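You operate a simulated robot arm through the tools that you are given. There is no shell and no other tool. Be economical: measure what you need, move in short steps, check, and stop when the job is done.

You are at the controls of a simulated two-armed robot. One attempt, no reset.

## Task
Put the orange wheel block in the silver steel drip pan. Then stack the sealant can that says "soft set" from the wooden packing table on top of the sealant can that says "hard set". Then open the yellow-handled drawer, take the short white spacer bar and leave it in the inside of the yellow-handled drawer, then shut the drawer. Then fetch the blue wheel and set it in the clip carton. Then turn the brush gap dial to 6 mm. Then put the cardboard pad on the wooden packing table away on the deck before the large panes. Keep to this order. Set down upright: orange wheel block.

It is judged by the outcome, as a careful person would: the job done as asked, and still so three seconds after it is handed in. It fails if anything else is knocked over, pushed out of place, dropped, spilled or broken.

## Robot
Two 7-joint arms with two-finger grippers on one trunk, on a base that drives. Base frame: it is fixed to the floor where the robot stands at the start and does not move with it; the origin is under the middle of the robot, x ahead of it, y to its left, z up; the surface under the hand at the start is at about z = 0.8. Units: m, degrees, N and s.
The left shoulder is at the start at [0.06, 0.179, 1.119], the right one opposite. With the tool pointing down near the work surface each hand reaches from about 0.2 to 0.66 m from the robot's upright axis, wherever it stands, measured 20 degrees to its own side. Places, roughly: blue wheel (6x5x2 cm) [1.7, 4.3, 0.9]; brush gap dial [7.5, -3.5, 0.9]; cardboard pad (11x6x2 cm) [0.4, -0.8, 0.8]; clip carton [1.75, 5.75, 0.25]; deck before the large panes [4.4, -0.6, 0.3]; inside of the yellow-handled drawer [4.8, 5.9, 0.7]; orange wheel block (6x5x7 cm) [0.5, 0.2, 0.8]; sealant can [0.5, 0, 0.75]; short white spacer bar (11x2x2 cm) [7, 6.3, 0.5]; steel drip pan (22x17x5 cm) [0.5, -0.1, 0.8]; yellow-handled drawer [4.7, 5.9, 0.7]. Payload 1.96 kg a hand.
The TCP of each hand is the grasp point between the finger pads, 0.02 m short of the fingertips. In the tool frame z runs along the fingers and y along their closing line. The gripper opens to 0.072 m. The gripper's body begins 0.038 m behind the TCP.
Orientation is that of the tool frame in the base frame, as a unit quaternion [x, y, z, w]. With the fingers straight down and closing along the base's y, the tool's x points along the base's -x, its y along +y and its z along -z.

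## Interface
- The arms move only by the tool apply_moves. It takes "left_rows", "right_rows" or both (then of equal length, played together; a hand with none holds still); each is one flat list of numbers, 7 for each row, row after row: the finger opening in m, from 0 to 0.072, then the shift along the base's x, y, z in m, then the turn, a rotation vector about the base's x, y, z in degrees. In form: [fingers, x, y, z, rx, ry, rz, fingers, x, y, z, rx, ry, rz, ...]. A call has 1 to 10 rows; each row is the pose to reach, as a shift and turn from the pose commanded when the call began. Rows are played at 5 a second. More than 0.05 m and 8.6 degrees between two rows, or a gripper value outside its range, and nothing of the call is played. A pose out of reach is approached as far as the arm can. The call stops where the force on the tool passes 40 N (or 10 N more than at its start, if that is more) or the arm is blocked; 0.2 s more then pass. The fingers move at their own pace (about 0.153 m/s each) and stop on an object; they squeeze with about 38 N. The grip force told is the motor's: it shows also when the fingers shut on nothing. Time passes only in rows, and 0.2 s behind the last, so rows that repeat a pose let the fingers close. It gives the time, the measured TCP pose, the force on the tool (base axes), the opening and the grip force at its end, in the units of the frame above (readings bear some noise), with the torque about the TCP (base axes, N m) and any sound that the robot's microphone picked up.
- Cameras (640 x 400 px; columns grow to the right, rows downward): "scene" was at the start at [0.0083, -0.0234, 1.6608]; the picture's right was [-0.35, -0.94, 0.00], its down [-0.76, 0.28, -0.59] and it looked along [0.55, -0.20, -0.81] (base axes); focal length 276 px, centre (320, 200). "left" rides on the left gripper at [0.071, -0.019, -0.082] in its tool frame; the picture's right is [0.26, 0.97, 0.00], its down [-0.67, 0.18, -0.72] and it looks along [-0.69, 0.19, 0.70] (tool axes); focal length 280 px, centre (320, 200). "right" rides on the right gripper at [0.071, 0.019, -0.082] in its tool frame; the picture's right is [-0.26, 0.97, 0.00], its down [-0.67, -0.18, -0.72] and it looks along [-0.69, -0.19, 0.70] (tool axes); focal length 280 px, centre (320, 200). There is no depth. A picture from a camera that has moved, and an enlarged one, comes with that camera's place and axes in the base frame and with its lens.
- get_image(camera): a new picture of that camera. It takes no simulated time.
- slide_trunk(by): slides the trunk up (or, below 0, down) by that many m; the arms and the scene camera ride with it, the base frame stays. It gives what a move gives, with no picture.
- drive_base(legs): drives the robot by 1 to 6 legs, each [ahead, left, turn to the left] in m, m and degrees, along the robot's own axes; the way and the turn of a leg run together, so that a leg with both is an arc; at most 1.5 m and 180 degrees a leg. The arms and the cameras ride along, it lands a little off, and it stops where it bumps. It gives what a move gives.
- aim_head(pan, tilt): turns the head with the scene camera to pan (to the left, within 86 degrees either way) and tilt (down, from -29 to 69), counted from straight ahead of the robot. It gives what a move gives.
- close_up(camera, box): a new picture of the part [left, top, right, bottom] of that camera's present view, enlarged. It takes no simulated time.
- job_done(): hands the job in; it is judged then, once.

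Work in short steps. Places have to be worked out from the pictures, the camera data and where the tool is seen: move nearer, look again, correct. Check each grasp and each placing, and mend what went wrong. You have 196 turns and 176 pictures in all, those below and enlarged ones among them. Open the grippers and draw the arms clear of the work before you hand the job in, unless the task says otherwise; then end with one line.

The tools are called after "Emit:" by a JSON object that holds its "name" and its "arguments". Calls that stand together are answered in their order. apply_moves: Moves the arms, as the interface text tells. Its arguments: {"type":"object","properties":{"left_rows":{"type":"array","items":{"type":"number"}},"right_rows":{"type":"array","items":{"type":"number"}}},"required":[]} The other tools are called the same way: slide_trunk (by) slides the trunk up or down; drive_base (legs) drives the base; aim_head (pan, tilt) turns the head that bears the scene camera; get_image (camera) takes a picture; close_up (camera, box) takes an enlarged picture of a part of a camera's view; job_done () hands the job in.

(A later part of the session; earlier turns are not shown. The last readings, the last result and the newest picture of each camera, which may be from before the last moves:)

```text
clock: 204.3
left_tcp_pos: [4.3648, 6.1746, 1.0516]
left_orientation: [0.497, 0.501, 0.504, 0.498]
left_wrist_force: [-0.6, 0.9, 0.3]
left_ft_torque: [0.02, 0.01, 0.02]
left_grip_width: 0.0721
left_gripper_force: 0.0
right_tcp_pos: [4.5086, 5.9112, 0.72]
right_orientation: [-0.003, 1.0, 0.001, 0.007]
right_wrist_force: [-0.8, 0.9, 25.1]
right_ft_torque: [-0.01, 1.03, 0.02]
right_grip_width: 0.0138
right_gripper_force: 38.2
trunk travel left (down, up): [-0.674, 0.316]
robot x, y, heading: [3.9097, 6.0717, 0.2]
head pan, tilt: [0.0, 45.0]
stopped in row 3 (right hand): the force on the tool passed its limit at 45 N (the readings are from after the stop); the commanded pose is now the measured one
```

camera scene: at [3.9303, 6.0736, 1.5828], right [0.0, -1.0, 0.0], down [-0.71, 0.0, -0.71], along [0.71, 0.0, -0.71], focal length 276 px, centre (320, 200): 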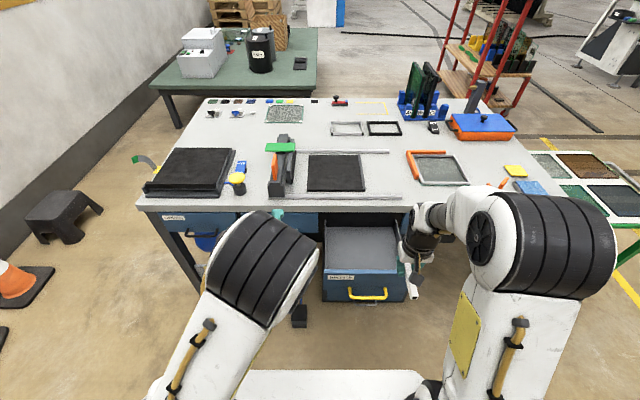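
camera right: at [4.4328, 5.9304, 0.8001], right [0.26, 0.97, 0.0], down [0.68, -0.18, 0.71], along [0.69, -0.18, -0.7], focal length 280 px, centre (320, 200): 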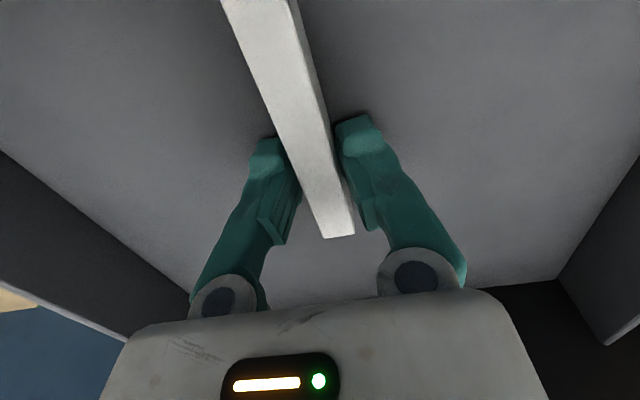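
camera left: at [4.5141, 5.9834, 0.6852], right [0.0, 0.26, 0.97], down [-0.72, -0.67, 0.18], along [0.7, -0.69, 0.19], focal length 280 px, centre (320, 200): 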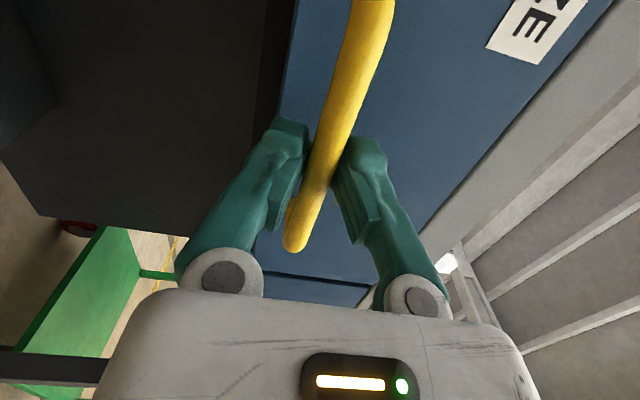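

Likely the bar's near end on the floor (within 1–2 mm). Open and rise.

Emit:
{"name": "apply_moves", "arguments": {"right_rows": [0.03, 0, 0, 0.001, 0, 0, 0, 0.03, 0, 0, 0.001, 0, 0, 0, 0.03, 0, 0, 0.03, 0, 0, 0, 0.03, 0, 0, 0.075, 0, 0, 0, 0.03, 0, 0, 0.12, 0, 0, 0, 0.03, -0.03, 0, 0.16, 0, 0, 0, 0.03, -0.07, 0, 0.18, 0, 0, 0, 0.03, -0.11, -0.01, 0.2, 0, 0, 0, 0.03, -0.15, -0.02, 0.22, 0, 0, 0]}}

Emit:
{"name": "close_up", "arguments": {"camera": "scene", "box": [280, 190, 440, 310]}}

Emit:
{"name": "get_image", "arguments": {"camera": "right"}}

```text
clock: 206.3
left_tcp_pos: [4.3644, 6.1737, 1.051]
left_orientation: [0.496, 0.501, 0.505, 0.498]
left_wrist_force: [0.1, 0.4, 0.0]
left_ft_torque: [0.0, 0.02, 0.0]
left_grip_width: 0.0719
left_gripper_force: 0.1
right_tcp_pos: [4.3535, 5.8888, 0.938]
right_orientation: [-0.002, 1.0, 0.0, 0.004]
right_wrist_force: [-0.9, -0.7, 0.6]
right_ft_torque: [0.03, -0.01, 0.01]
right_grip_width: 0.03
right_gripper_force: 0.1
trunk travel left (down, up): [-0.674, 0.316]
robot x, y, heading: [3.9058, 6.0691, 0.2]
head pan, tilt: [0.0, 45.0]
```

```text
3.33 times, centred on (360, 250) of scene
camera zoom: at [3.9276, 6.0734, 1.5828], right [0.0, -1.0, 0.0], down [-0.71, 0.0, -0.71], along [0.71, 0.0, -0.71], focal length 921 px, centre (187, 33)
```

zoom: 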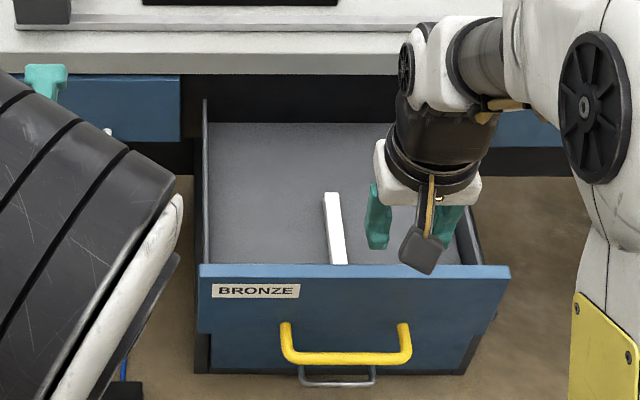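

```text
82 pictures are left
camera right: at [4.2831, 5.9093, 1.0173], right [0.26, 0.97, 0.0], down [0.67, -0.18, 0.72], along [0.7, -0.18, -0.69], focal length 280 px, centre (320, 200)
```

right: 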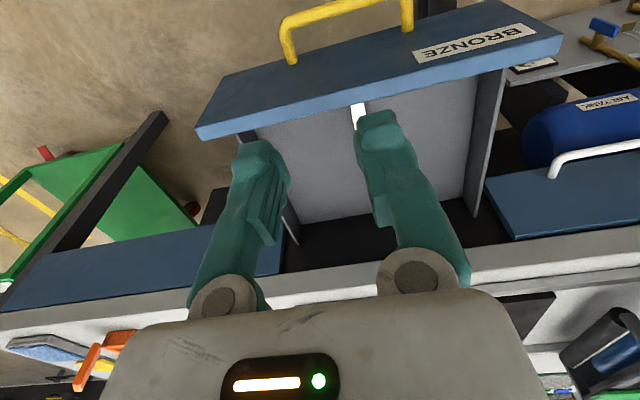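

The bar lies in the drawer. Now to shut it: back off, shift so the left hand faces the drawer's middle, tuck the right hand, lower the trunk.

Emit:
{"name": "drive_base", "arguments": {"legs": [[-0.35, 0, 0], [0, -0.26, 0]]}}

Emit:
{"name": "apply_moves", "arguments": {"right_rows": [0.03, -0.04, 0, 0.02, 0, 0, 0, 0.03, -0.08, 0, 0.02, 0, 0, 0, 0.03, -0.12, 0, 0.02, 0, 0, 0, 0.03, -0.16, 0, 0.02, 0, 0, 0, 0.03, -0.16, 0, 0.02, 0, 0, 0], "left_rows": [0.0, 0, 0, 0, 0, 0, 0, 0.0, 0, 0, 0, 0, 0, 0, 0.0, 0, 0, 0, 0, 0, 0, 0.0, 0, 0, 0, 0, 0, 0, 0.0, 0, 0, 0, 0, 0, 0]}}

Emit:
{"name": "slide_trunk", "arguments": {"by": -0.28}}

Emit:
{"name": "get_image", "arguments": {"camera": "scene"}}

```text
clock: 210.0
left_tcp_pos: [4.0196, 5.9131, 1.0506]
left_orientation: [0.497, 0.501, 0.503, 0.498]
left_wrist_force: [0.4, -0.8, 0.0]
left_ft_torque: [0.0, -0.01, -0.03]
left_grip_width: 0.0721
left_gripper_force: 0.0
right_tcp_pos: [4.0104, 5.6285, 0.9355]
right_orientation: [-0.002, 1.0, 0.0, 0.004]
right_wrist_force: [0.1, -0.7, -0.3]
right_ft_torque: [0.0, 0.01, 0.03]
right_grip_width: 0.0301
right_gripper_force: 0.1
trunk travel left (down, up): [-0.674, 0.316]
robot x, y, heading: [3.5627, 5.8106, 0.3]
head pan, tilt: [0.0, 45.0]
```

```text
clock: 211.2
left_tcp_pos: [4.0198, 5.9132, 1.0507]
left_orientation: [0.497, 0.501, 0.504, 0.497]
left_wrist_force: [-0.2, 0.1, 0.5]
left_ft_torque: [0.03, 0.04, 0.01]
left_grip_width: 0.0001
left_gripper_force: 29.7
right_tcp_pos: [3.8612, 5.6291, 0.9539]
right_orientation: [-0.002, 1.0, -0.001, 0.002]
right_wrist_force: [0.4, -0.1, 0.8]
right_ft_torque: [-0.02, 0.01, 0.0]
right_grip_width: 0.0299
right_gripper_force: 0.1
right hand out of reach, approached as far as the arm can: row 4, 5
trunk travel left (down, up): [-0.674, 0.316]
robot x, y, heading: [3.5648, 5.8142, 0.1]
head pan, tilt: [0.0, 45.0]
```

```text
clock: 214.0
left_tcp_pos: [4.0201, 5.9135, 0.7704]
left_orientation: [0.496, 0.502, 0.503, 0.498]
left_wrist_force: [-0.9, 0.0, 0.3]
left_ft_torque: [0.02, 0.0, -0.02]
left_grip_width: 0.0
left_gripper_force: 29.6
right_tcp_pos: [3.8605, 5.6281, 0.674]
right_orientation: [-0.002, 1.0, -0.001, 0.003]
right_wrist_force: [0.4, -1.4, -0.2]
right_ft_torque: [0.01, -0.01, 0.0]
right_grip_width: 0.0298
right_gripper_force: 0.1
trunk travel left (down, up): [-0.394, 0.596]
robot x, y, heading: [3.5628, 5.8105, 0.5]
head pan, tilt: [0.0, 45.0]
```

```text
81 pictures are left
camera scene: at [3.5832, 5.8135, 1.3028], right [0.0, -1.0, 0.0], down [-0.71, 0.0, -0.71], along [0.71, 0.0, -0.71], focal length 276 px, centre (320, 200)
```

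scene: 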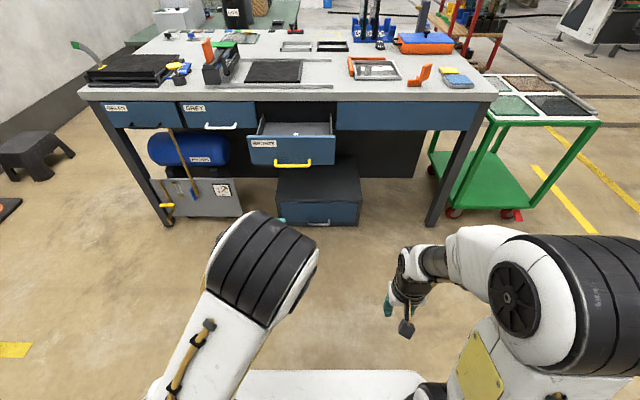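

Drive ahead 0.30 m; then push with the arm.

Emit:
{"name": "drive_base", "arguments": {"legs": [[0.3, 0, 0]]}}

Emit:
{"name": "apply_moves", "arguments": {"left_rows": [0.0, 0.03, 0, 0, 0, 0, 0, 0.0, 0.06, 0, 0, 0, 0, 0, 0.0, 0.09, 0, 0, 0, 0, 0, 0.0, 0.12, 0, 0, 0, 0, 0, 0.0, 0.15, 0, 0, 0, 0, 0, 0.0, 0.18, 0, 0, 0, 0, 0, 0.0, 0.21, 0, 0, 0, 0, 0, 0.0, 0.24, 0, 0, 0, 0, 0, 0.0, 0.26, 0, 0, 0, 0, 0]}}

Emit:
{"name": "get_image", "arguments": {"camera": "scene"}}

```text
clock: 216.1
left_tcp_pos: [4.3158, 5.9189, 0.7708]
left_orientation: [0.496, 0.503, 0.505, 0.496]
left_wrist_force: [0.7, 0.0, 0.4]
left_ft_torque: [0.01, -0.02, -0.01]
left_grip_width: 0.0
left_gripper_force: 30.0
right_tcp_pos: [4.1582, 5.6327, 0.6744]
right_orientation: [-0.006, 1.0, 0.0, 0.003]
right_wrist_force: [1.0, -0.4, 0.7]
right_ft_torque: [0.02, 0.01, -0.02]
right_grip_width: 0.03
right_gripper_force: 0.1
trunk travel left (down, up): [-0.394, 0.596]
robot x, y, heading: [3.8595, 5.8143, 0.4]
head pan, tilt: [0.0, 45.0]
```

```text
clock: 218.1
left_tcp_pos: [4.5781, 5.9171, 0.7684]
left_orientation: [0.495, 0.503, 0.505, 0.497]
left_wrist_force: [0.6, 0.2, 0.0]
left_ft_torque: [0.0, -0.04, -0.04]
left_grip_width: 0.0
left_gripper_force: 29.5
right_tcp_pos: [4.159, 5.6322, 0.674]
right_orientation: [-0.005, 1.0, 0.001, 0.003]
right_wrist_force: [0.0, -0.4, 0.7]
right_ft_torque: [0.0, 0.0, 0.03]
right_grip_width: 0.0301
right_gripper_force: 0.1
trunk travel left (down, up): [-0.394, 0.596]
robot x, y, heading: [3.8581, 5.814, 0.6]
head pan, tilt: [0.0, 45.0]
```

```text
80 pictures are left
camera scene: at [3.8806, 5.8155, 1.3028], right [0.01, -1.0, 0.0], down [-0.71, -0.01, -0.71], along [0.71, 0.01, -0.71], focal length 276 px, centre (320, 200)
```

scene: 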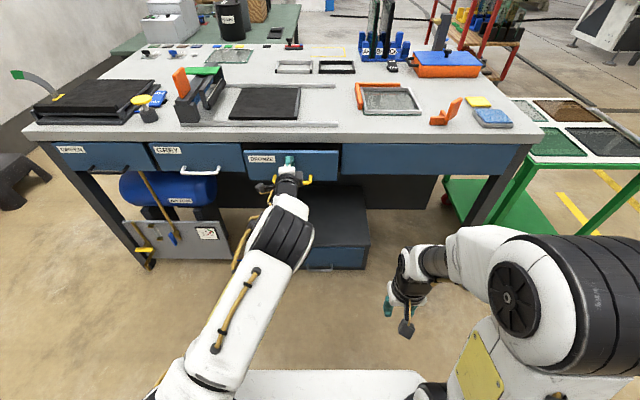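

Nearly shut. Push the remaining few centimetres.

Emit:
{"name": "apply_moves", "arguments": {"left_rows": [0.0, 0.015, 0, 0, 0, 0, 0, 0.0, 0.025, 0, 0, 0, 0, 0, 0.0, 0.035, 0, 0, 0, 0, 0, 0.0, 0.045, 0, 0, 0, 0, 0, 0.0, 0.055, 0, 0, 0, 0, 0]}}

Emit:
{"name": "close_up", "arguments": {"camera": "scene", "box": [200, 120, 400, 245]}}

```text
clock: 219.3
left_tcp_pos: [4.6232, 5.9174, 0.7705]
left_orientation: [0.496, 0.504, 0.505, 0.495]
left_wrist_force: [-34.6, 0.9, 8.6]
left_ft_torque: [0.06, -0.15, -0.08]
left_grip_width: 0.0062
left_gripper_force: 29.3
right_tcp_pos: [4.1558, 5.6344, 0.6763]
right_orientation: [-0.006, 1.0, 0.0, 0.005]
right_wrist_force: [0.4, -0.6, -0.1]
right_ft_torque: [0.04, 0.02, 0.03]
right_grip_width: 0.0302
right_gripper_force: 0.0
trunk travel left (down, up): [-0.394, 0.596]
robot x, y, heading: [3.8594, 5.8159, 0.5]
head pan, tilt: [0.0, 45.0]
stopped in row 5 (left hand): the force on the tool passed its limit at 49 N (the readings are from after the stop); the commanded pose is now the measured one
```

```text
3.20 times, centred on (300, 182) of scene
camera zoom: at [3.873, 5.8154, 1.3031], right [0.01, -1.0, 0.0], down [-0.7, -0.01, -0.71], along [0.71, 0.01, -0.7], focal length 884 px, centre (384, 256)
```

zoom: 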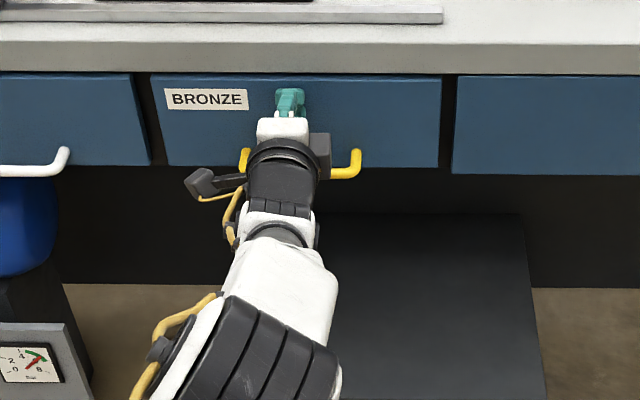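

Drawer is shut flush. Retract the left hand.

Emit:
{"name": "apply_moves", "arguments": {"left_rows": [0.0, -0.045, 0, 0, 0, 0, 0, 0.0, -0.09, 0, 0, 0, 0, 0, 0.0, -0.135, 0, 0, 0, 0, 0, 0.0, -0.18, 0, 0, 0, 0, 0, 0.0, -0.225, 0, 0, 0, 0, 0, 0.0, -0.26, 0.02, 0, 0, 0, 0, 0.03, -0.28, 0.04, 0, 0, 0, 0]}}

Emit:
{"name": "close_up", "arguments": {"camera": "scene", "box": [200, 120, 400, 245]}}

```text
clock: 220.9
left_tcp_pos: [4.3468, 5.9593, 0.7673]
left_orientation: [0.497, 0.505, 0.504, 0.494]
left_wrist_force: [0.5, -0.1, -0.6]
left_ft_torque: [-0.01, -0.01, 0.03]
left_grip_width: 0.03
left_gripper_force: 0.0
right_tcp_pos: [4.1585, 5.6321, 0.675]
right_orientation: [-0.004, 1.0, 0.0, 0.003]
right_wrist_force: [-0.1, 0.0, 0.1]
right_ft_torque: [-0.04, -0.02, -0.02]
right_grip_width: 0.03
right_gripper_force: 0.0
trunk travel left (down, up): [-0.394, 0.596]
robot x, y, heading: [3.8599, 5.8132, 0.8]
head pan, tilt: [0.0, 45.0]
```

```text
3.20 times, centred on (300, 182) of scene
camera zoom: at [3.8795, 5.8158, 1.3028], right [0.01, -1.0, 0.0], down [-0.71, -0.01, -0.71], along [0.71, 0.01, -0.71], focal length 884 px, centre (384, 256)
```

zoom: 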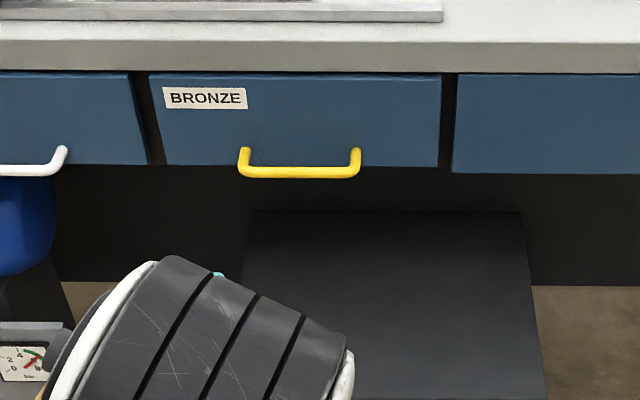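

Next the blue wheel on the second wooden table (right edge x≈1.85). Raise the trunk 0.4, back off, turn 180° and approach to x≈2.35.

Emit:
{"name": "drive_base", "arguments": {"legs": [[-0.6, 0, 0]]}}

Emit:
{"name": "slide_trunk", "arguments": {"by": 0.4}}

Emit:
{"name": "drive_base", "arguments": {"legs": [[0, 0, 90], [0, 0, 89], [0, 1.1, 0], [0.4, 0.52, 0], [0.5, 0, 0]]}}

Emit:
{"name": "get_image", "arguments": {"camera": "scene"}}

```text
clock: 224.3
left_tcp_pos: [3.7441, 5.9537, 0.7668]
left_orientation: [0.497, 0.507, 0.505, 0.492]
left_wrist_force: [-0.2, 0.0, 0.3]
left_ft_torque: [-0.02, 0.01, -0.01]
left_grip_width: 0.0301
left_gripper_force: 0.0
right_tcp_pos: [3.5578, 5.6272, 0.6759]
right_orientation: [-0.009, 1.0, 0.0, 0.003]
right_wrist_force: [0.3, -0.9, -0.4]
right_ft_torque: [-0.01, -0.01, -0.01]
right_grip_width: 0.0301
right_gripper_force: 0.0
trunk travel left (down, up): [-0.394, 0.596]
robot x, y, heading: [3.2594, 5.8045, 0.9]
head pan, tilt: [0.0, 45.0]
```

```text
clock: 228.1
left_tcp_pos: [3.7447, 5.9533, 1.1671]
left_orientation: [0.496, 0.506, 0.505, 0.493]
left_wrist_force: [-0.8, 0.1, 0.4]
left_ft_torque: [-0.03, -0.01, -0.02]
left_grip_width: 0.0301
left_gripper_force: 0.0
right_tcp_pos: [3.5584, 5.6269, 1.0741]
right_orientation: [-0.009, 1.0, 0.0, 0.002]
right_wrist_force: [-0.7, -0.2, 0.6]
right_ft_torque: [0.04, -0.03, -0.02]
right_grip_width: 0.0299
right_gripper_force: 0.0
trunk travel left (down, up): [-0.794, 0.196]
robot x, y, heading: [3.2563, 5.8053, 1.1]
head pan, tilt: [0.0, 45.0]
```

```text
clock: 247.2
left_tcp_pos: [1.8113, 4.0886, 1.1674]
left_orientation: [-0.491, 0.511, 0.507, -0.49]
left_wrist_force: [0.2, 0.4, -0.1]
left_ft_torque: [-0.02, 0.01, -0.02]
left_grip_width: 0.0303
left_gripper_force: 0.0
right_tcp_pos: [2.0159, 4.4031, 1.0753]
right_orientation: [1.0, -0.023, -0.003, 0.001]
right_wrist_force: [0.3, 0.4, 0.1]
right_ft_torque: [-0.01, -0.05, -0.02]
right_grip_width: 0.03
right_gripper_force: 0.1
trunk travel left (down, up): [-0.794, 0.196]
robot x, y, heading: [2.3077, 4.2048, 177.2]
head pan, tilt: [0.0, 45.0]
```

```text
77 pictures are left
camera scene: at [2.2833, 4.2091, 1.7028], right [0.05, 1.0, 0.0], down [0.71, -0.03, -0.71], along [-0.71, 0.03, -0.71], focal length 276 px, centre (320, 200)
```

scene: 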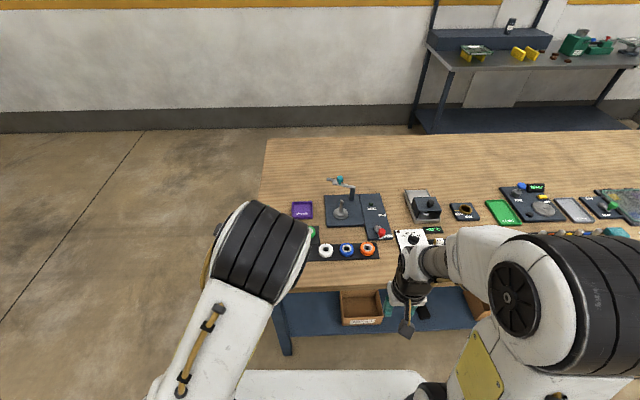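

Emit:
{"name": "close_up", "arguments": {"camera": "scene", "box": [290, 190, 450, 290]}}

Emit:
{"name": "get_image", "arguments": {"camera": "right"}}

```text
4.00 times, centred on (370, 240) of scene
camera zoom: at [2.2833, 4.2091, 1.7028], right [0.05, 1.0, 0.0], down [0.71, -0.03, -0.71], along [-0.71, 0.03, -0.71], focal length 1105 px, centre (120, 40)
```

zoom: 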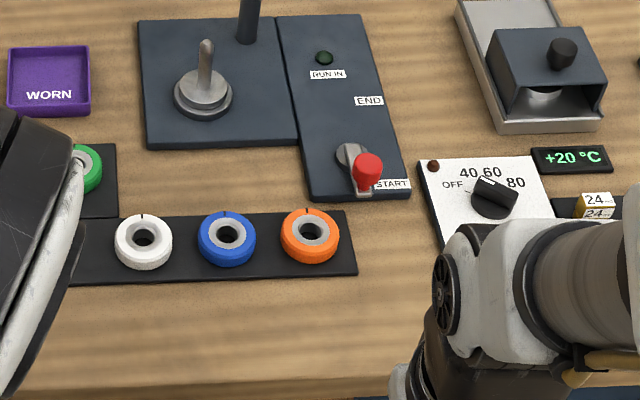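

```text
75 pictures are left
camera right: at [2.0866, 4.3815, 1.1545], right [-0.3, -0.95, 0.0], down [-0.66, 0.21, 0.72], along [-0.69, 0.22, -0.69], focal length 280 px, centre (320, 200)
```

right: 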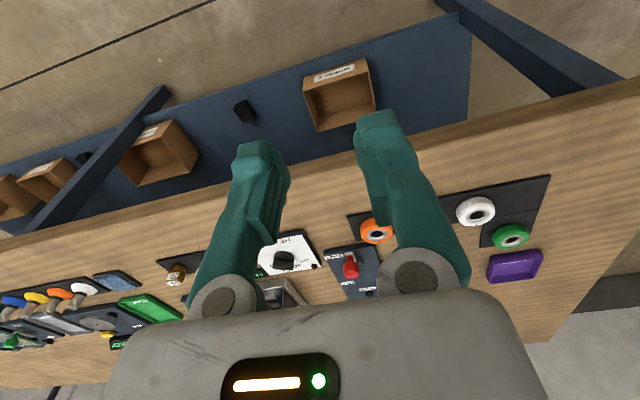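

Blue wheel ≈[1.729, 4.327], flat, 5.2 cm across, neighbours 7 cm apart. Move the right hand above it with a 6 cm opening and look.

Emit:
{"name": "apply_moves", "arguments": {"right_rows": [0.064, -0.04, -0.01, 0, 0, 0, 0.7, 0.064, -0.085, -0.02, 0, 0, 0, 1.4, 0.064, -0.13, -0.03, -0.01, 0, 0, 2.1, 0.064, -0.175, -0.045, -0.02, 0, 0, 2.8, 0.064, -0.22, -0.06, -0.03, 0, 0, 2.8, 0.064, -0.26, -0.07, -0.045, 0, 0, 2.8, 0.064, -0.28, -0.076, -0.06, 0, 0, 2.8, 0.064, -0.28, -0.076, -0.06, 0, 0, 2.8]}}

Emit:
{"name": "get_image", "arguments": {"camera": "right"}}

```text
clock: 249.0
left_tcp_pos: [1.8099, 4.087, 1.1681]
left_orientation: [-0.491, 0.511, 0.508, -0.489]
left_wrist_force: [-0.2, -0.6, -0.4]
left_ft_torque: [-0.01, 0.01, -0.02]
left_grip_width: 0.03
left_gripper_force: 0.1
right_tcp_pos: [1.7354, 4.3271, 1.0133]
right_orientation: [1.0, 0.002, -0.003, -0.001]
right_wrist_force: [-0.2, 1.2, -0.2]
right_ft_torque: [0.0, 0.0, -0.02]
right_grip_width: 0.0641
right_gripper_force: 0.0
trunk travel left (down, up): [-0.794, 0.196]
robot x, y, heading: [2.3042, 4.2051, 177.5]
head pan, tilt: [0.0, 45.0]
```

```text
74 pictures are left
camera right: at [1.8075, 4.3085, 1.0936], right [-0.26, -0.97, 0.0], down [-0.67, 0.18, 0.72], along [-0.7, 0.18, -0.69], focal length 280 px, centre (320, 200)
```

right: 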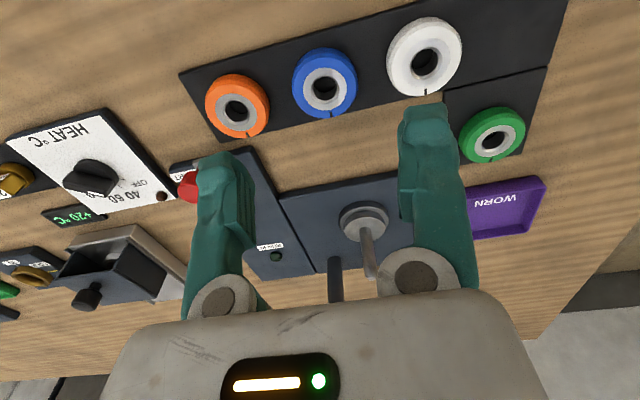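

Wheels are in a row at x≈1.7205, the blue at y≈4.327. Shift −1.5 cm in x and descend to z≈0.92, then look.

Emit:
{"name": "apply_moves", "arguments": {"right_rows": [0.064, -0.015, 0, -0.03, 0, 0, 0, 0.064, -0.015, 0, -0.06, 0, 0, 0, 0.064, -0.015, 0, -0.085, 0, 0, 0, 0.064, -0.015, 0, -0.085, 0, 0, 0]}}

Emit:
{"name": "get_image", "arguments": {"camera": "right"}}

```text
clock: 250.0
left_tcp_pos: [1.8094, 4.0875, 1.1676]
left_orientation: [-0.491, 0.51, 0.508, -0.491]
left_wrist_force: [-0.2, -0.1, -0.8]
left_ft_torque: [0.0, 0.02, -0.02]
left_grip_width: 0.03
left_gripper_force: 0.1
right_tcp_pos: [1.719, 4.3277, 0.9272]
right_orientation: [1.0, 0.002, -0.004, 0.0]
right_wrist_force: [-0.2, 1.4, 0.0]
right_ft_torque: [-0.01, 0.0, 0.0]
right_grip_width: 0.064
right_gripper_force: 0.1
trunk travel left (down, up): [-0.794, 0.196]
robot x, y, heading: [2.3052, 4.2018, 177.3]
head pan, tilt: [0.0, 45.0]
```

```text
73 pictures are left
camera right: at [1.7922, 4.3086, 1.0076], right [-0.26, -0.97, 0.0], down [-0.67, 0.18, 0.72], along [-0.7, 0.18, -0.69], focal length 280 px, centre (320, 200)
```

right: 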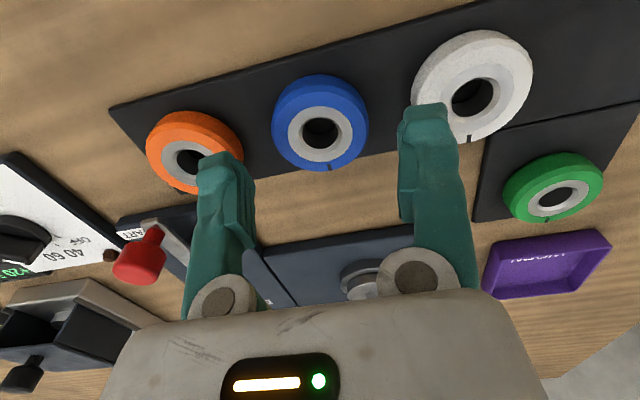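

Aligned. Narrow the opening to 5.8 cm to clear the neighbours, descend further and check.

Emit:
{"name": "apply_moves", "arguments": {"right_rows": [0.058, -0.001, -0.001, 0, 0, 0, 0, 0.058, -0.001, -0.001, -0.015, 0, 0, 0, 0.058, -0.001, -0.001, -0.028, 0, 0, 0, 0.058, -0.001, -0.001, -0.028, 0, 0, 0]}}

Emit:
{"name": "get_image", "arguments": {"camera": "right"}}

```text
clock: 251.0
left_tcp_pos: [1.8092, 4.0871, 1.1675]
left_orientation: [-0.492, 0.512, 0.507, -0.489]
left_wrist_force: [-0.4, -0.5, -1.1]
left_ft_torque: [-0.01, -0.02, 0.0]
left_grip_width: 0.0302
left_gripper_force: 0.1
right_tcp_pos: [1.7196, 4.3246, 0.9019]
right_orientation: [1.0, 0.002, -0.003, 0.0]
right_wrist_force: [0.9, -0.2, 0.7]
right_ft_torque: [-0.01, 0.0, -0.02]
right_grip_width: 0.0581
right_gripper_force: 0.0
trunk travel left (down, up): [-0.794, 0.196]
robot x, y, heading: [2.3052, 4.2068, 177.1]
head pan, tilt: [0.0, 45.0]
```

```text
72 pictures are left
camera right: at [1.7912, 4.3072, 0.9816], right [-0.26, -0.97, 0.0], down [-0.67, 0.18, 0.72], along [-0.7, 0.18, -0.69], focal length 280 px, centre (320, 200)
```

right: 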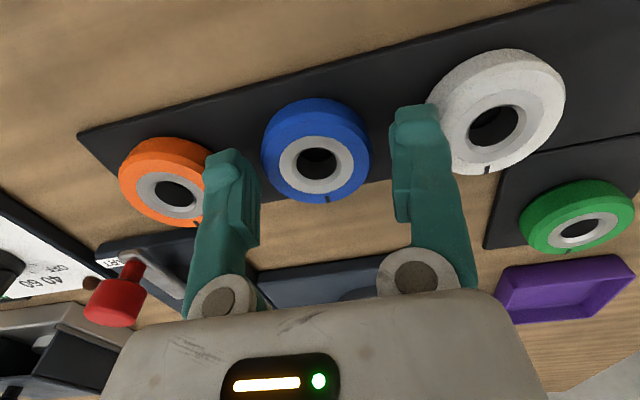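

Well placed. Descend the last ~1.7 cm in small steps and close.

Emit:
{"name": "apply_moves", "arguments": {"right_rows": [0.058, 0, 0.001, -0.006, 0, 0, 0, 0.058, 0, 0.001, -0.011, 0, 0, 0, 0.058, 0, 0.001, -0.014, 0, 0, 0, 0.058, 0, 0.001, -0.014, 0, 0, 0]}}

Emit:
{"name": "get_image", "arguments": {"camera": "right"}}

```text
clock: 252.0
left_tcp_pos: [1.8088, 4.0876, 1.1674]
left_orientation: [-0.492, 0.511, 0.508, -0.489]
left_wrist_force: [-0.2, -0.1, -0.1]
left_ft_torque: [0.0, -0.02, -0.02]
left_grip_width: 0.0298
left_gripper_force: 0.1
right_tcp_pos: [1.7194, 4.3277, 0.8881]
right_orientation: [1.0, 0.001, -0.002, 0.0]
right_wrist_force: [-0.8, 0.5, -0.3]
right_ft_torque: [-0.02, 0.03, -0.01]
right_grip_width: 0.0583
right_gripper_force: 0.1
trunk travel left (down, up): [-0.794, 0.196]
robot x, y, heading: [2.3043, 4.2044, 177.4]
head pan, tilt: [0.0, 45.0]
```

```text
71 pictures are left
camera right: at [1.7913, 4.3088, 0.9676], right [-0.26, -0.97, 0.0], down [-0.67, 0.18, 0.72], along [-0.7, 0.18, -0.69], focal length 280 px, centre (320, 200)
```

right: 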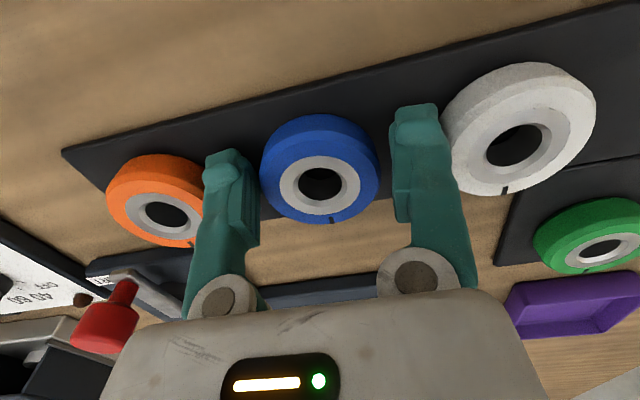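

Fingers straddle the wheel at its height. Close.

Emit:
{"name": "apply_moves", "arguments": {"right_rows": [0.03, 0, 0, 0, 0, 0, 0, 0.03, 0, 0, 0, 0, 0, 0, 0.03, 0, 0, 0.02, 0, 0, 0, 0.03, 0, 0, 0.06, 0, 0, 0, 0.03, 0, 0, 0.1, 0, 0, 0]}}

Emit:
{"name": "get_image", "arguments": {"camera": "right"}}

```text
clock: 253.2
left_tcp_pos: [1.81, 4.0877, 1.1672]
left_orientation: [-0.491, 0.512, 0.508, -0.49]
left_wrist_force: [0.0, 0.3, 0.2]
left_ft_torque: [0.0, -0.01, 0.01]
left_grip_width: 0.03
left_gripper_force: 0.1
right_tcp_pos: [1.7195, 4.3263, 0.9886]
right_orientation: [1.0, 0.002, -0.004, 0.0]
right_wrist_force: [0.1, 0.6, -0.7]
right_ft_torque: [-0.01, 0.0, 0.01]
right_grip_width: 0.0481
right_gripper_force: 38.0
trunk travel left (down, up): [-0.794, 0.196]
robot x, y, heading: [2.3067, 4.2085, 177.6]
head pan, tilt: [0.0, 45.0]
```

```text
70 pictures are left
camera right: at [1.7909, 4.3085, 1.068], right [-0.26, -0.97, 0.0], down [-0.67, 0.18, 0.72], along [-0.7, 0.18, -0.69], focal length 280 px, centre (320, 200)
```

right: 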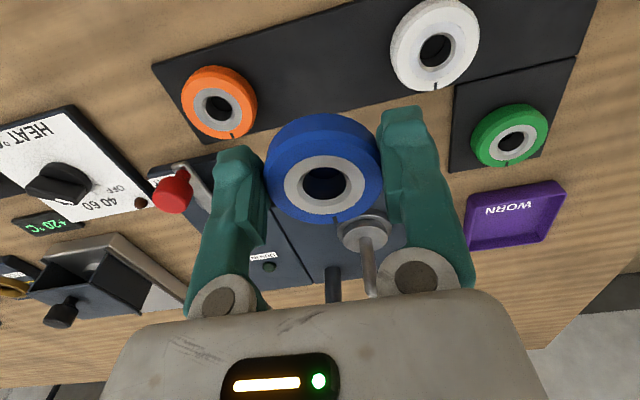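

Blue wheel gripped. Lift, draw back, and drive to y≈5.7 to see the cartons.

Emit:
{"name": "apply_moves", "arguments": {"right_rows": [0.03, 0.03, 0, 0.035, 0, 0, 0, 0.03, 0.07, 0.01, 0.06, 0, 0, 0, 0.03, 0.115, 0.02, 0.08, 0, 0, 0, 0.03, 0.16, 0.03, 0.09, 0, 0, 0, 0.03, 0.2, 0.04, 0.1, 0, 0, 0, 0.03, 0.24, 0.05, 0.1, 0, 0, 0]}}

Emit:
{"name": "drive_base", "arguments": {"legs": [[-0.5, 0, 2.5], [0, -1.4, 0]]}}

Emit:
{"name": "aim_head", "arguments": {"pan": 0, "tilt": 50}}

Emit:
{"name": "get_image", "arguments": {"camera": "scene"}}

```text
refused: row 3 steps farther than a row can; nothing moved
```

```text
clock: 262.8
left_tcp_pos: [2.3367, 5.4816, 1.1674]
left_orientation: [-0.494, 0.509, 0.505, -0.492]
left_wrist_force: [0.4, 0.5, -0.2]
left_ft_torque: [0.03, -0.01, -0.01]
left_grip_width: 0.0301
left_gripper_force: 0.0
right_tcp_pos: [2.2435, 5.719, 0.9887]
right_orientation: [1.0, 0.006, -0.003, 0.001]
right_wrist_force: [-0.1, -0.4, -0.4]
right_ft_torque: [-0.02, -0.05, 0.02]
right_grip_width: 0.048
right_gripper_force: 38.1
trunk travel left (down, up): [-0.794, 0.196]
robot x, y, heading: [2.8341, 5.6025, 177.9]
head pan, tilt: [0.0, 45.0]
```

```text
clock: 263.4
left_tcp_pos: [2.3362, 5.4818, 1.1666]
left_orientation: [-0.493, 0.509, 0.505, -0.492]
left_wrist_force: [-1.0, -0.6, -0.4]
left_ft_torque: [0.0, 0.03, 0.02]
left_grip_width: 0.03
left_gripper_force: 0.0
right_tcp_pos: [2.2442, 5.7204, 0.9878]
right_orientation: [1.0, 0.006, -0.002, -0.001]
right_wrist_force: [-0.2, 0.2, -0.2]
right_ft_torque: [-0.02, 0.01, 0.0]
right_grip_width: 0.0481
right_gripper_force: 37.8
trunk travel left (down, up): [-0.794, 0.196]
robot x, y, heading: [2.8277, 5.6115, 178.0]
head pan, tilt: [0.0, 50.0]
```

```text
69 pictures are left
camera scene: at [2.8129, 5.6072, 1.6959], right [0.04, 1.0, 0.0], down [0.77, -0.03, -0.64], along [-0.64, 0.02, -0.77], focal length 276 px, centre (320, 200)
```

scene: 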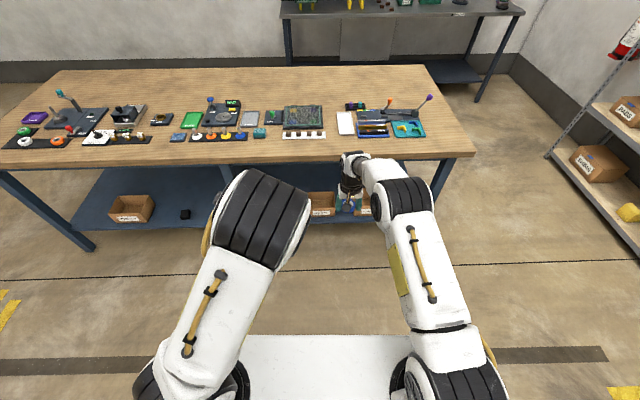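

Cartons are on the lower shelf. Lower the trunk 0.4 m to view their labels (hands are clear of the table).

Emit:
{"name": "slide_trunk", "arguments": {"by": -0.4}}

Emit:
{"name": "aim_head", "arguments": {"pan": 0, "tilt": 40}}

Emit:
{"name": "get_image", "arguments": {"camera": "scene"}}

Emit:
{"name": "get_image", "arguments": {"camera": "right"}}

```text
clock: 267.3
left_tcp_pos: [2.336, 5.482, 0.7682]
left_orientation: [-0.493, 0.509, 0.507, -0.491]
left_wrist_force: [-0.4, 1.3, 0.3]
left_ft_torque: [-0.01, -0.05, 0.01]
left_grip_width: 0.0299
left_gripper_force: 0.1
right_tcp_pos: [2.2444, 5.72, 0.5874]
right_orientation: [1.0, 0.006, -0.003, 0.0]
right_wrist_force: [-0.3, -0.2, 0.7]
right_ft_torque: [0.02, 0.01, 0.01]
right_grip_width: 0.0483
right_gripper_force: 38.0
trunk travel left (down, up): [-0.394, 0.596]
robot x, y, heading: [2.8326, 5.6033, 178.0]
head pan, tilt: [0.0, 50.0]
```

```text
clock: 268.0
left_tcp_pos: [2.3366, 5.4825, 0.7668]
left_orientation: [-0.493, 0.509, 0.506, -0.491]
left_wrist_force: [0.5, 0.5, 0.5]
left_ft_torque: [-0.05, -0.01, 0.01]
left_grip_width: 0.0297
left_gripper_force: 0.1
right_tcp_pos: [2.2439, 5.721, 0.5879]
right_orientation: [1.0, 0.006, -0.002, 0.0]
right_wrist_force: [0.0, -1.0, -0.7]
right_ft_torque: [0.01, 0.02, 0.0]
right_grip_width: 0.048
right_gripper_force: 37.7
trunk travel left (down, up): [-0.394, 0.596]
robot x, y, heading: [2.8307, 5.6064, 177.9]
head pan, tilt: [0.0, 40.0]
```

```text
68 pictures are left
camera scene: at [2.805, 5.6073, 1.31], right [0.04, 1.0, 0.0], down [0.64, -0.02, -0.77], along [-0.77, 0.03, -0.64], focal length 276 px, centre (320, 200)
```

scene: 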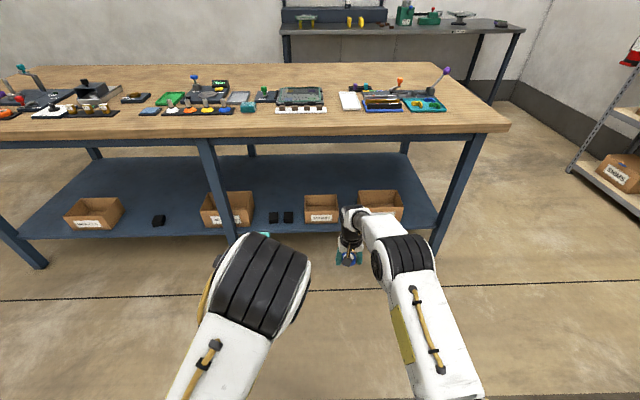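

```text
67 pictures are left
camera right: at [2.3155, 5.7028, 0.6673], right [-0.25, -0.97, 0.0], down [-0.67, 0.18, 0.72], along [-0.7, 0.18, -0.69], focal length 280 px, centre (320, 200)
```

right: 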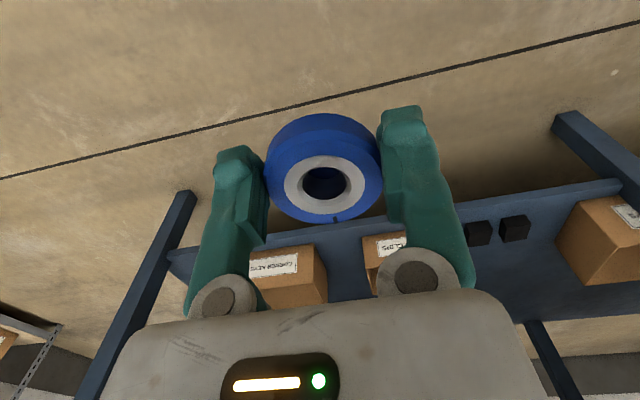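

Emit:
{"name": "close_up", "arguments": {"camera": "scene", "box": [190, 180, 430, 240]}}

Emit:
{"name": "close_up", "arguments": {"camera": "right", "box": [240, 220, 420, 310]}}

```text
2.67 times, centred on (310, 210) of scene
camera zoom: at [2.805, 5.6073, 1.31], right [0.04, 1.0, 0.0], down [0.64, -0.02, -0.77], along [-0.77, 0.03, -0.64], focal length 736 px, centre (347, 173)
```

zoom: 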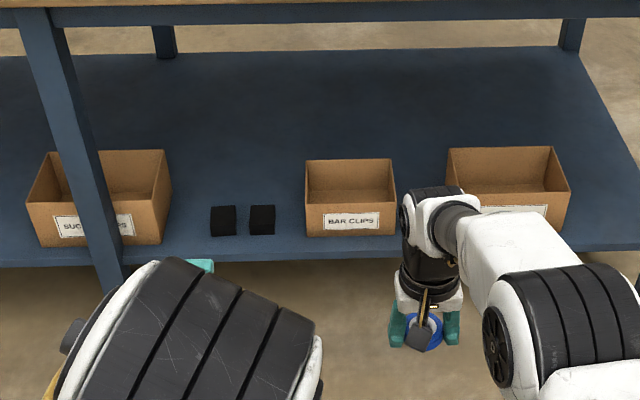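

```text
3.56 times, centred on (330, 265) of right
camera zoom: at [2.3155, 5.7028, 0.6673], right [-0.25, -0.97, 0.0], down [-0.67, 0.18, 0.72], along [-0.7, 0.18, -0.69], focal length 997 px, centre (284, -31)
```

zoom: 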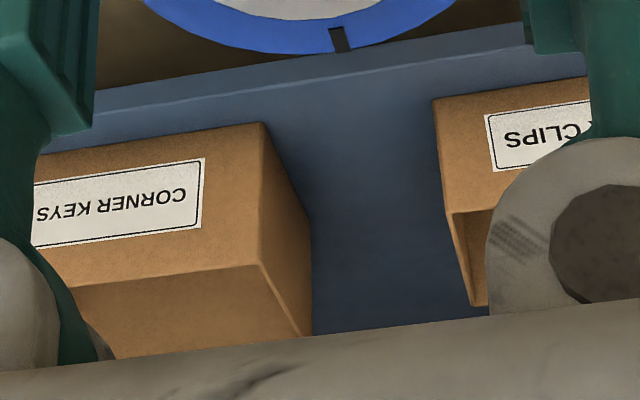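

"BAR CLIPS" is the clip carton: about x 1.58–1.72, y 5.57–5.745, rim z ≈0.33. Before going low, I fold the left arm back to its compact tool-down pose so its elbow won't meet the table.

Emit:
{"name": "apply_moves", "arguments": {"left_rows": [0.03, 0.02, -0.005, 0, 0, -8.5, 0, 0.03, 0.04, -0.01, 0, 0, -17, 0, 0.03, 0.06, -0.015, 0, 0, -25.5, 0, 0.03, 0.08, -0.02, 0, 0, -34, 0, 0.03, 0.1, -0.025, 0, 0, -42.5, 0, 0.03, 0.12, -0.03, 0, 0, -51, 0, 0.03, 0.14, -0.035, 0, 0, -59.5, 0, 0.03, 0.16, -0.04, 0, 0, -68, 0, 0.03, 0.18, -0.045, 0, 0, -76.5, 0, 0.03, 0.2, -0.05, 0, 0, -85, 0]}}

Emit:
{"name": "get_image", "arguments": {"camera": "scene"}}

```text
clock: 270.2
left_tcp_pos: [2.5344, 5.4346, 0.7593]
left_orientation: [-0.705, 0.708, 0.037, -0.018]
left_wrist_force: [0.1, -0.2, 0.6]
left_ft_torque: [0.03, -0.01, -0.01]
left_grip_width: 0.0302
left_gripper_force: 0.1
left hand out of reach, approached as far as the arm can: row 1, 2, 3, 4, 5, 6, 7, 8, 9, 10
right_tcp_pos: [2.244, 5.7215, 0.5878]
right_orientation: [1.0, 0.005, -0.004, 0.0]
right_wrist_force: [-0.2, 0.1, -0.3]
right_ft_torque: [0.01, -0.01, -0.01]
right_grip_width: 0.048
right_gripper_force: 38.6
trunk travel left (down, up): [-0.394, 0.596]
robot x, y, heading: [2.8327, 5.6019, 178.0]
head pan, tilt: [0.0, 40.0]
```

```text
64 pictures are left
camera scene: at [2.8056, 5.6076, 1.31], right [0.04, 1.0, 0.0], down [0.64, -0.02, -0.77], along [-0.77, 0.03, -0.64], focal length 276 px, centre (320, 200)
```

scene: 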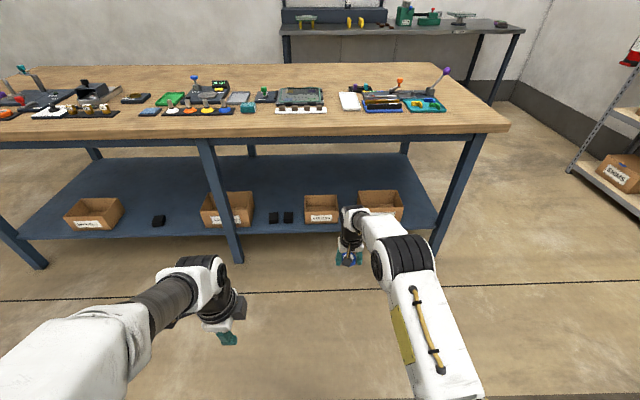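

Left arm is tucked. Plan: keep the right arm's pose, lower the trunk so the wheel is at z≈0.42, drive in until it's above the carton, then lower by trunk. First lower 0.165 and shift sideways, approaching partly.

Emit:
{"name": "slide_trunk", "arguments": {"by": -0.165}}

Emit:
{"name": "drive_base", "arguments": {"legs": [[0.2, 0.06, 2]]}}

Emit:
{"name": "get_image", "arguments": {"camera": "scene"}}

Emit:
{"name": "get_image", "arguments": {"camera": "right"}}

```text
clock: 272.1
left_tcp_pos: [2.5329, 5.4356, 0.5928]
left_orientation: [-0.705, 0.708, 0.039, -0.018]
left_wrist_force: [0.2, -0.2, 0.1]
left_ft_torque: [0.01, 0.0, 0.01]
left_grip_width: 0.0299
left_gripper_force: 0.0
right_tcp_pos: [2.2436, 5.7205, 0.4228]
right_orientation: [1.0, 0.006, -0.003, 0.0]
right_wrist_force: [-0.5, -0.4, -2.0]
right_ft_torque: [0.01, -0.02, -0.01]
right_grip_width: 0.048
right_gripper_force: 38.2
trunk travel left (down, up): [-0.229, 0.761]
robot x, y, heading: [2.8301, 5.6052, 178.0]
head pan, tilt: [0.0, 40.0]
```

```text
clock: 273.7
left_tcp_pos: [2.3412, 5.3692, 0.5959]
left_orientation: [0.717, -0.696, -0.038, 0.017]
left_wrist_force: [-0.6, -0.5, 0.6]
left_ft_torque: [0.02, 0.0, -0.01]
left_grip_width: 0.0299
left_gripper_force: 0.0
right_tcp_pos: [2.0412, 5.6463, 0.4215]
right_orientation: [1.0, 0.023, -0.003, 0.0]
right_wrist_force: [-0.7, -0.7, 0.0]
right_ft_torque: [-0.02, 0.03, 0.05]
right_grip_width: 0.0477
right_gripper_force: 38.3
trunk travel left (down, up): [-0.229, 0.761]
robot x, y, heading: [2.6323, 5.5492, 179.9]
head pan, tilt: [0.0, 40.0]
```

```text
63 pictures are left
camera scene: at [2.6064, 5.551, 1.145], right [0.0, 1.0, 0.0], down [0.64, 0.0, -0.77], along [-0.77, 0.0, -0.64], focal length 276 px, centre (320, 200)
```

scene: 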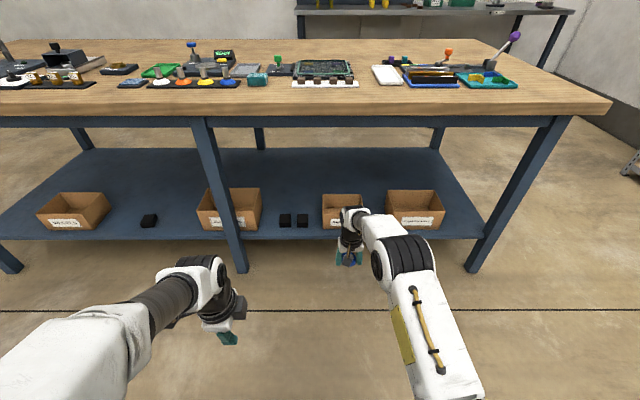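

```text
62 pictures are left
camera right: at [2.114, 5.6299, 0.5022], right [-0.22, -0.98, 0.0], down [-0.68, 0.15, 0.72], along [-0.7, 0.16, -0.69], focal length 280 px, centre (320, 200)
```

right: 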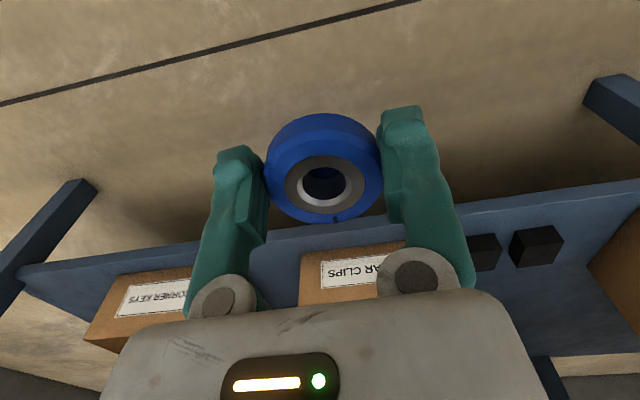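

The arm's highest part is well below the table underside. Drive in 0.30 m, check.

Emit:
{"name": "drive_base", "arguments": {"legs": [[0.3, 0, 0]]}}

Emit:
{"name": "get_image", "arguments": {"camera": "scene"}}

Emit:
{"name": "get_image", "arguments": {"camera": "right"}}

```text
clock: 275.7
left_tcp_pos: [2.0388, 5.3728, 0.5943]
left_orientation: [0.715, -0.698, -0.038, 0.018]
left_wrist_force: [0.3, -0.2, -0.2]
left_ft_torque: [0.0, -0.02, 0.0]
left_grip_width: 0.03
left_gripper_force: 0.1
right_tcp_pos: [1.7424, 5.6495, 0.4235]
right_orientation: [1.0, 0.021, -0.002, 0.0]
right_wrist_force: [-0.1, -0.2, -0.4]
right_ft_torque: [0.0, -0.02, 0.03]
right_grip_width: 0.0479
right_gripper_force: 38.1
trunk travel left (down, up): [-0.229, 0.761]
robot x, y, heading: [2.3328, 5.5549, 179.5]
head pan, tilt: [0.0, 40.0]
```

```text
61 pictures are left
camera scene: at [2.3064, 5.5528, 1.145], right [0.01, 1.0, 0.0], down [0.64, 0.0, -0.77], along [-0.77, 0.01, -0.64], focal length 276 px, centre (320, 200)
```

scene: 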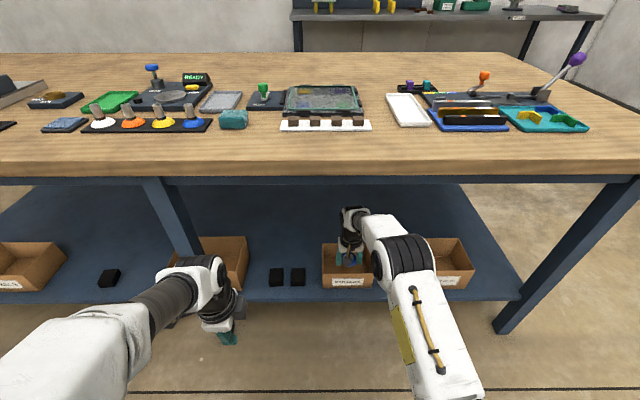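

```text
60 pictures are left
camera right: at [1.8143, 5.6337, 0.5022], right [-0.22, -0.98, 0.0], down [-0.68, 0.15, 0.72], along [-0.7, 0.16, -0.69], focal length 280 px, centre (320, 200)
```

right: 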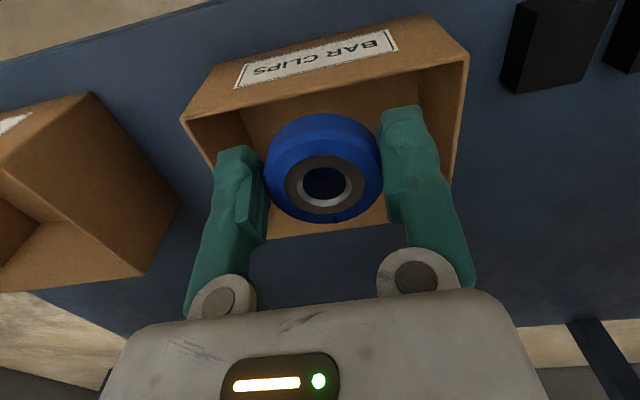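

From this near view the carton spans x≈1.63–1.737, y≈5.56–5.75. Move 6 cm further in, then lower by the trunk.

Emit:
{"name": "drive_base", "arguments": {"legs": [[0.06, -0.005, 0]]}}

Emit:
{"name": "slide_trunk", "arguments": {"by": -0.07}}

Emit:
{"name": "get_image", "arguments": {"camera": "right"}}

```text
clock: 276.7
left_tcp_pos: [1.9806, 5.3765, 0.594]
left_orientation: [0.716, -0.697, -0.038, 0.018]
left_wrist_force: [0.3, 0.3, 0.0]
left_ft_torque: [-0.02, 0.01, 0.03]
left_grip_width: 0.0302
left_gripper_force: 0.0
right_tcp_pos: [1.6821, 5.6549, 0.4221]
right_orientation: [1.0, 0.021, -0.002, 0.0]
right_wrist_force: [0.6, -1.2, 0.3]
right_ft_torque: [0.0, 0.01, -0.01]
right_grip_width: 0.0481
right_gripper_force: 37.8
trunk travel left (down, up): [-0.229, 0.761]
robot x, y, heading: [2.2738, 5.5564, 179.6]
head pan, tilt: [0.0, 40.0]
```

```text
clock: 277.8
left_tcp_pos: [1.9816, 5.378, 0.5242]
left_orientation: [0.716, -0.697, -0.038, 0.018]
left_wrist_force: [-0.2, -0.3, -0.1]
left_ft_torque: [-0.02, -0.02, -0.04]
left_grip_width: 0.0299
left_gripper_force: 0.0
right_tcp_pos: [1.6822, 5.654, 0.3529]
right_orientation: [1.0, 0.021, -0.003, 0.0]
right_wrist_force: [0.2, 0.6, 0.4]
right_ft_torque: [-0.02, 0.02, 0.0]
right_grip_width: 0.048
right_gripper_force: 38.5
trunk travel left (down, up): [-0.159, 0.831]
robot x, y, heading: [2.2738, 5.5561, 179.6]
head pan, tilt: [0.0, 40.0]
```

```text
59 pictures are left
camera right: at [1.7551, 5.6389, 0.4324], right [-0.22, -0.98, 0.0], down [-0.68, 0.15, 0.72], along [-0.7, 0.16, -0.69], focal length 280 px, centre (320, 200)
```

right: 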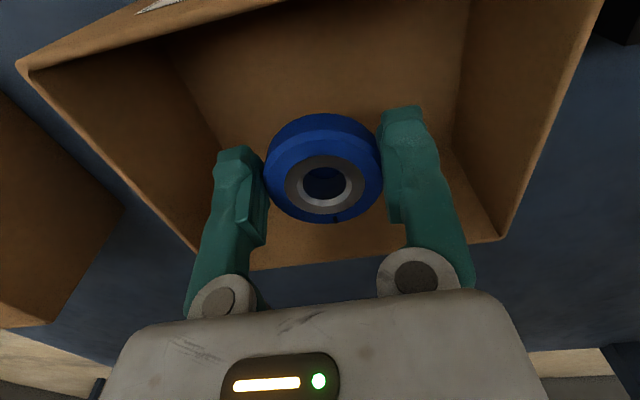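

Centred over the carton. Lower 6 cm more.

Emit:
{"name": "slide_trunk", "arguments": {"by": -0.06}}

Emit:
{"name": "get_image", "arguments": {"camera": "right"}}

```text
clock: 278.8
left_tcp_pos: [1.9804, 5.3783, 0.4641]
left_orientation: [0.716, -0.696, -0.039, 0.018]
left_wrist_force: [-0.1, 0.1, -0.6]
left_ft_torque: [0.01, 0.0, 0.01]
left_grip_width: 0.0299
left_gripper_force: 0.0
right_tcp_pos: [1.6835, 5.6552, 0.2927]
right_orientation: [1.0, 0.021, -0.003, 0.0]
right_wrist_force: [0.0, 0.1, -1.8]
right_ft_torque: [0.0, -0.01, 0.0]
right_grip_width: 0.0481
right_gripper_force: 37.9
trunk travel left (down, up): [-0.099, 0.891]
robot x, y, heading: [2.2774, 5.5575, 179.7]
head pan, tilt: [0.0, 40.0]
```

```text
58 pictures are left
camera right: at [1.7552, 5.6389, 0.3724], right [-0.22, -0.98, 0.0], down [-0.68, 0.15, 0.72], along [-0.7, 0.16, -0.69], focal length 280 px, centre (320, 200)
```

right: 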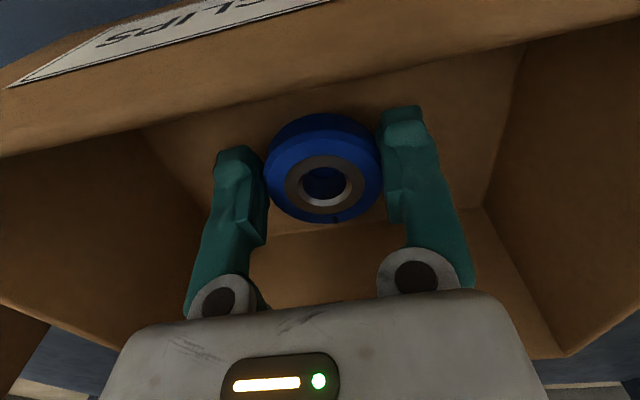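

Lower gently until contact or 2 cm, with force guard.

Emit:
{"name": "apply_moves", "arguments": {"right_rows": [0.03, 0, 0, -0.006, 0, 0, 0, 0.03, 0, 0, -0.012, 0, 0, 0, 0.03, 0, 0, -0.018, 0, 0, 0, 0.03, 0, 0, -0.018, 0, 0, 0]}}

```text
clock: 279.8
left_tcp_pos: [1.9823, 5.3776, 0.4649]
left_orientation: [0.716, -0.697, -0.038, 0.018]
left_wrist_force: [0.1, -0.4, -0.1]
left_ft_torque: [0.0, 0.03, -0.03]
left_grip_width: 0.0299
left_gripper_force: 0.2
right_tcp_pos: [1.6832, 5.6553, 0.2766]
right_orientation: [1.0, 0.021, -0.005, 0.0]
right_wrist_force: [0.2, -0.6, 14.1]
right_ft_torque: [-0.03, -0.17, 0.01]
right_grip_width: 0.048
right_gripper_force: 37.9
trunk travel left (down, up): [-0.099, 0.891]
robot x, y, heading: [2.2744, 5.5555, 179.6]
head pan, tilt: [0.0, 40.0]
```

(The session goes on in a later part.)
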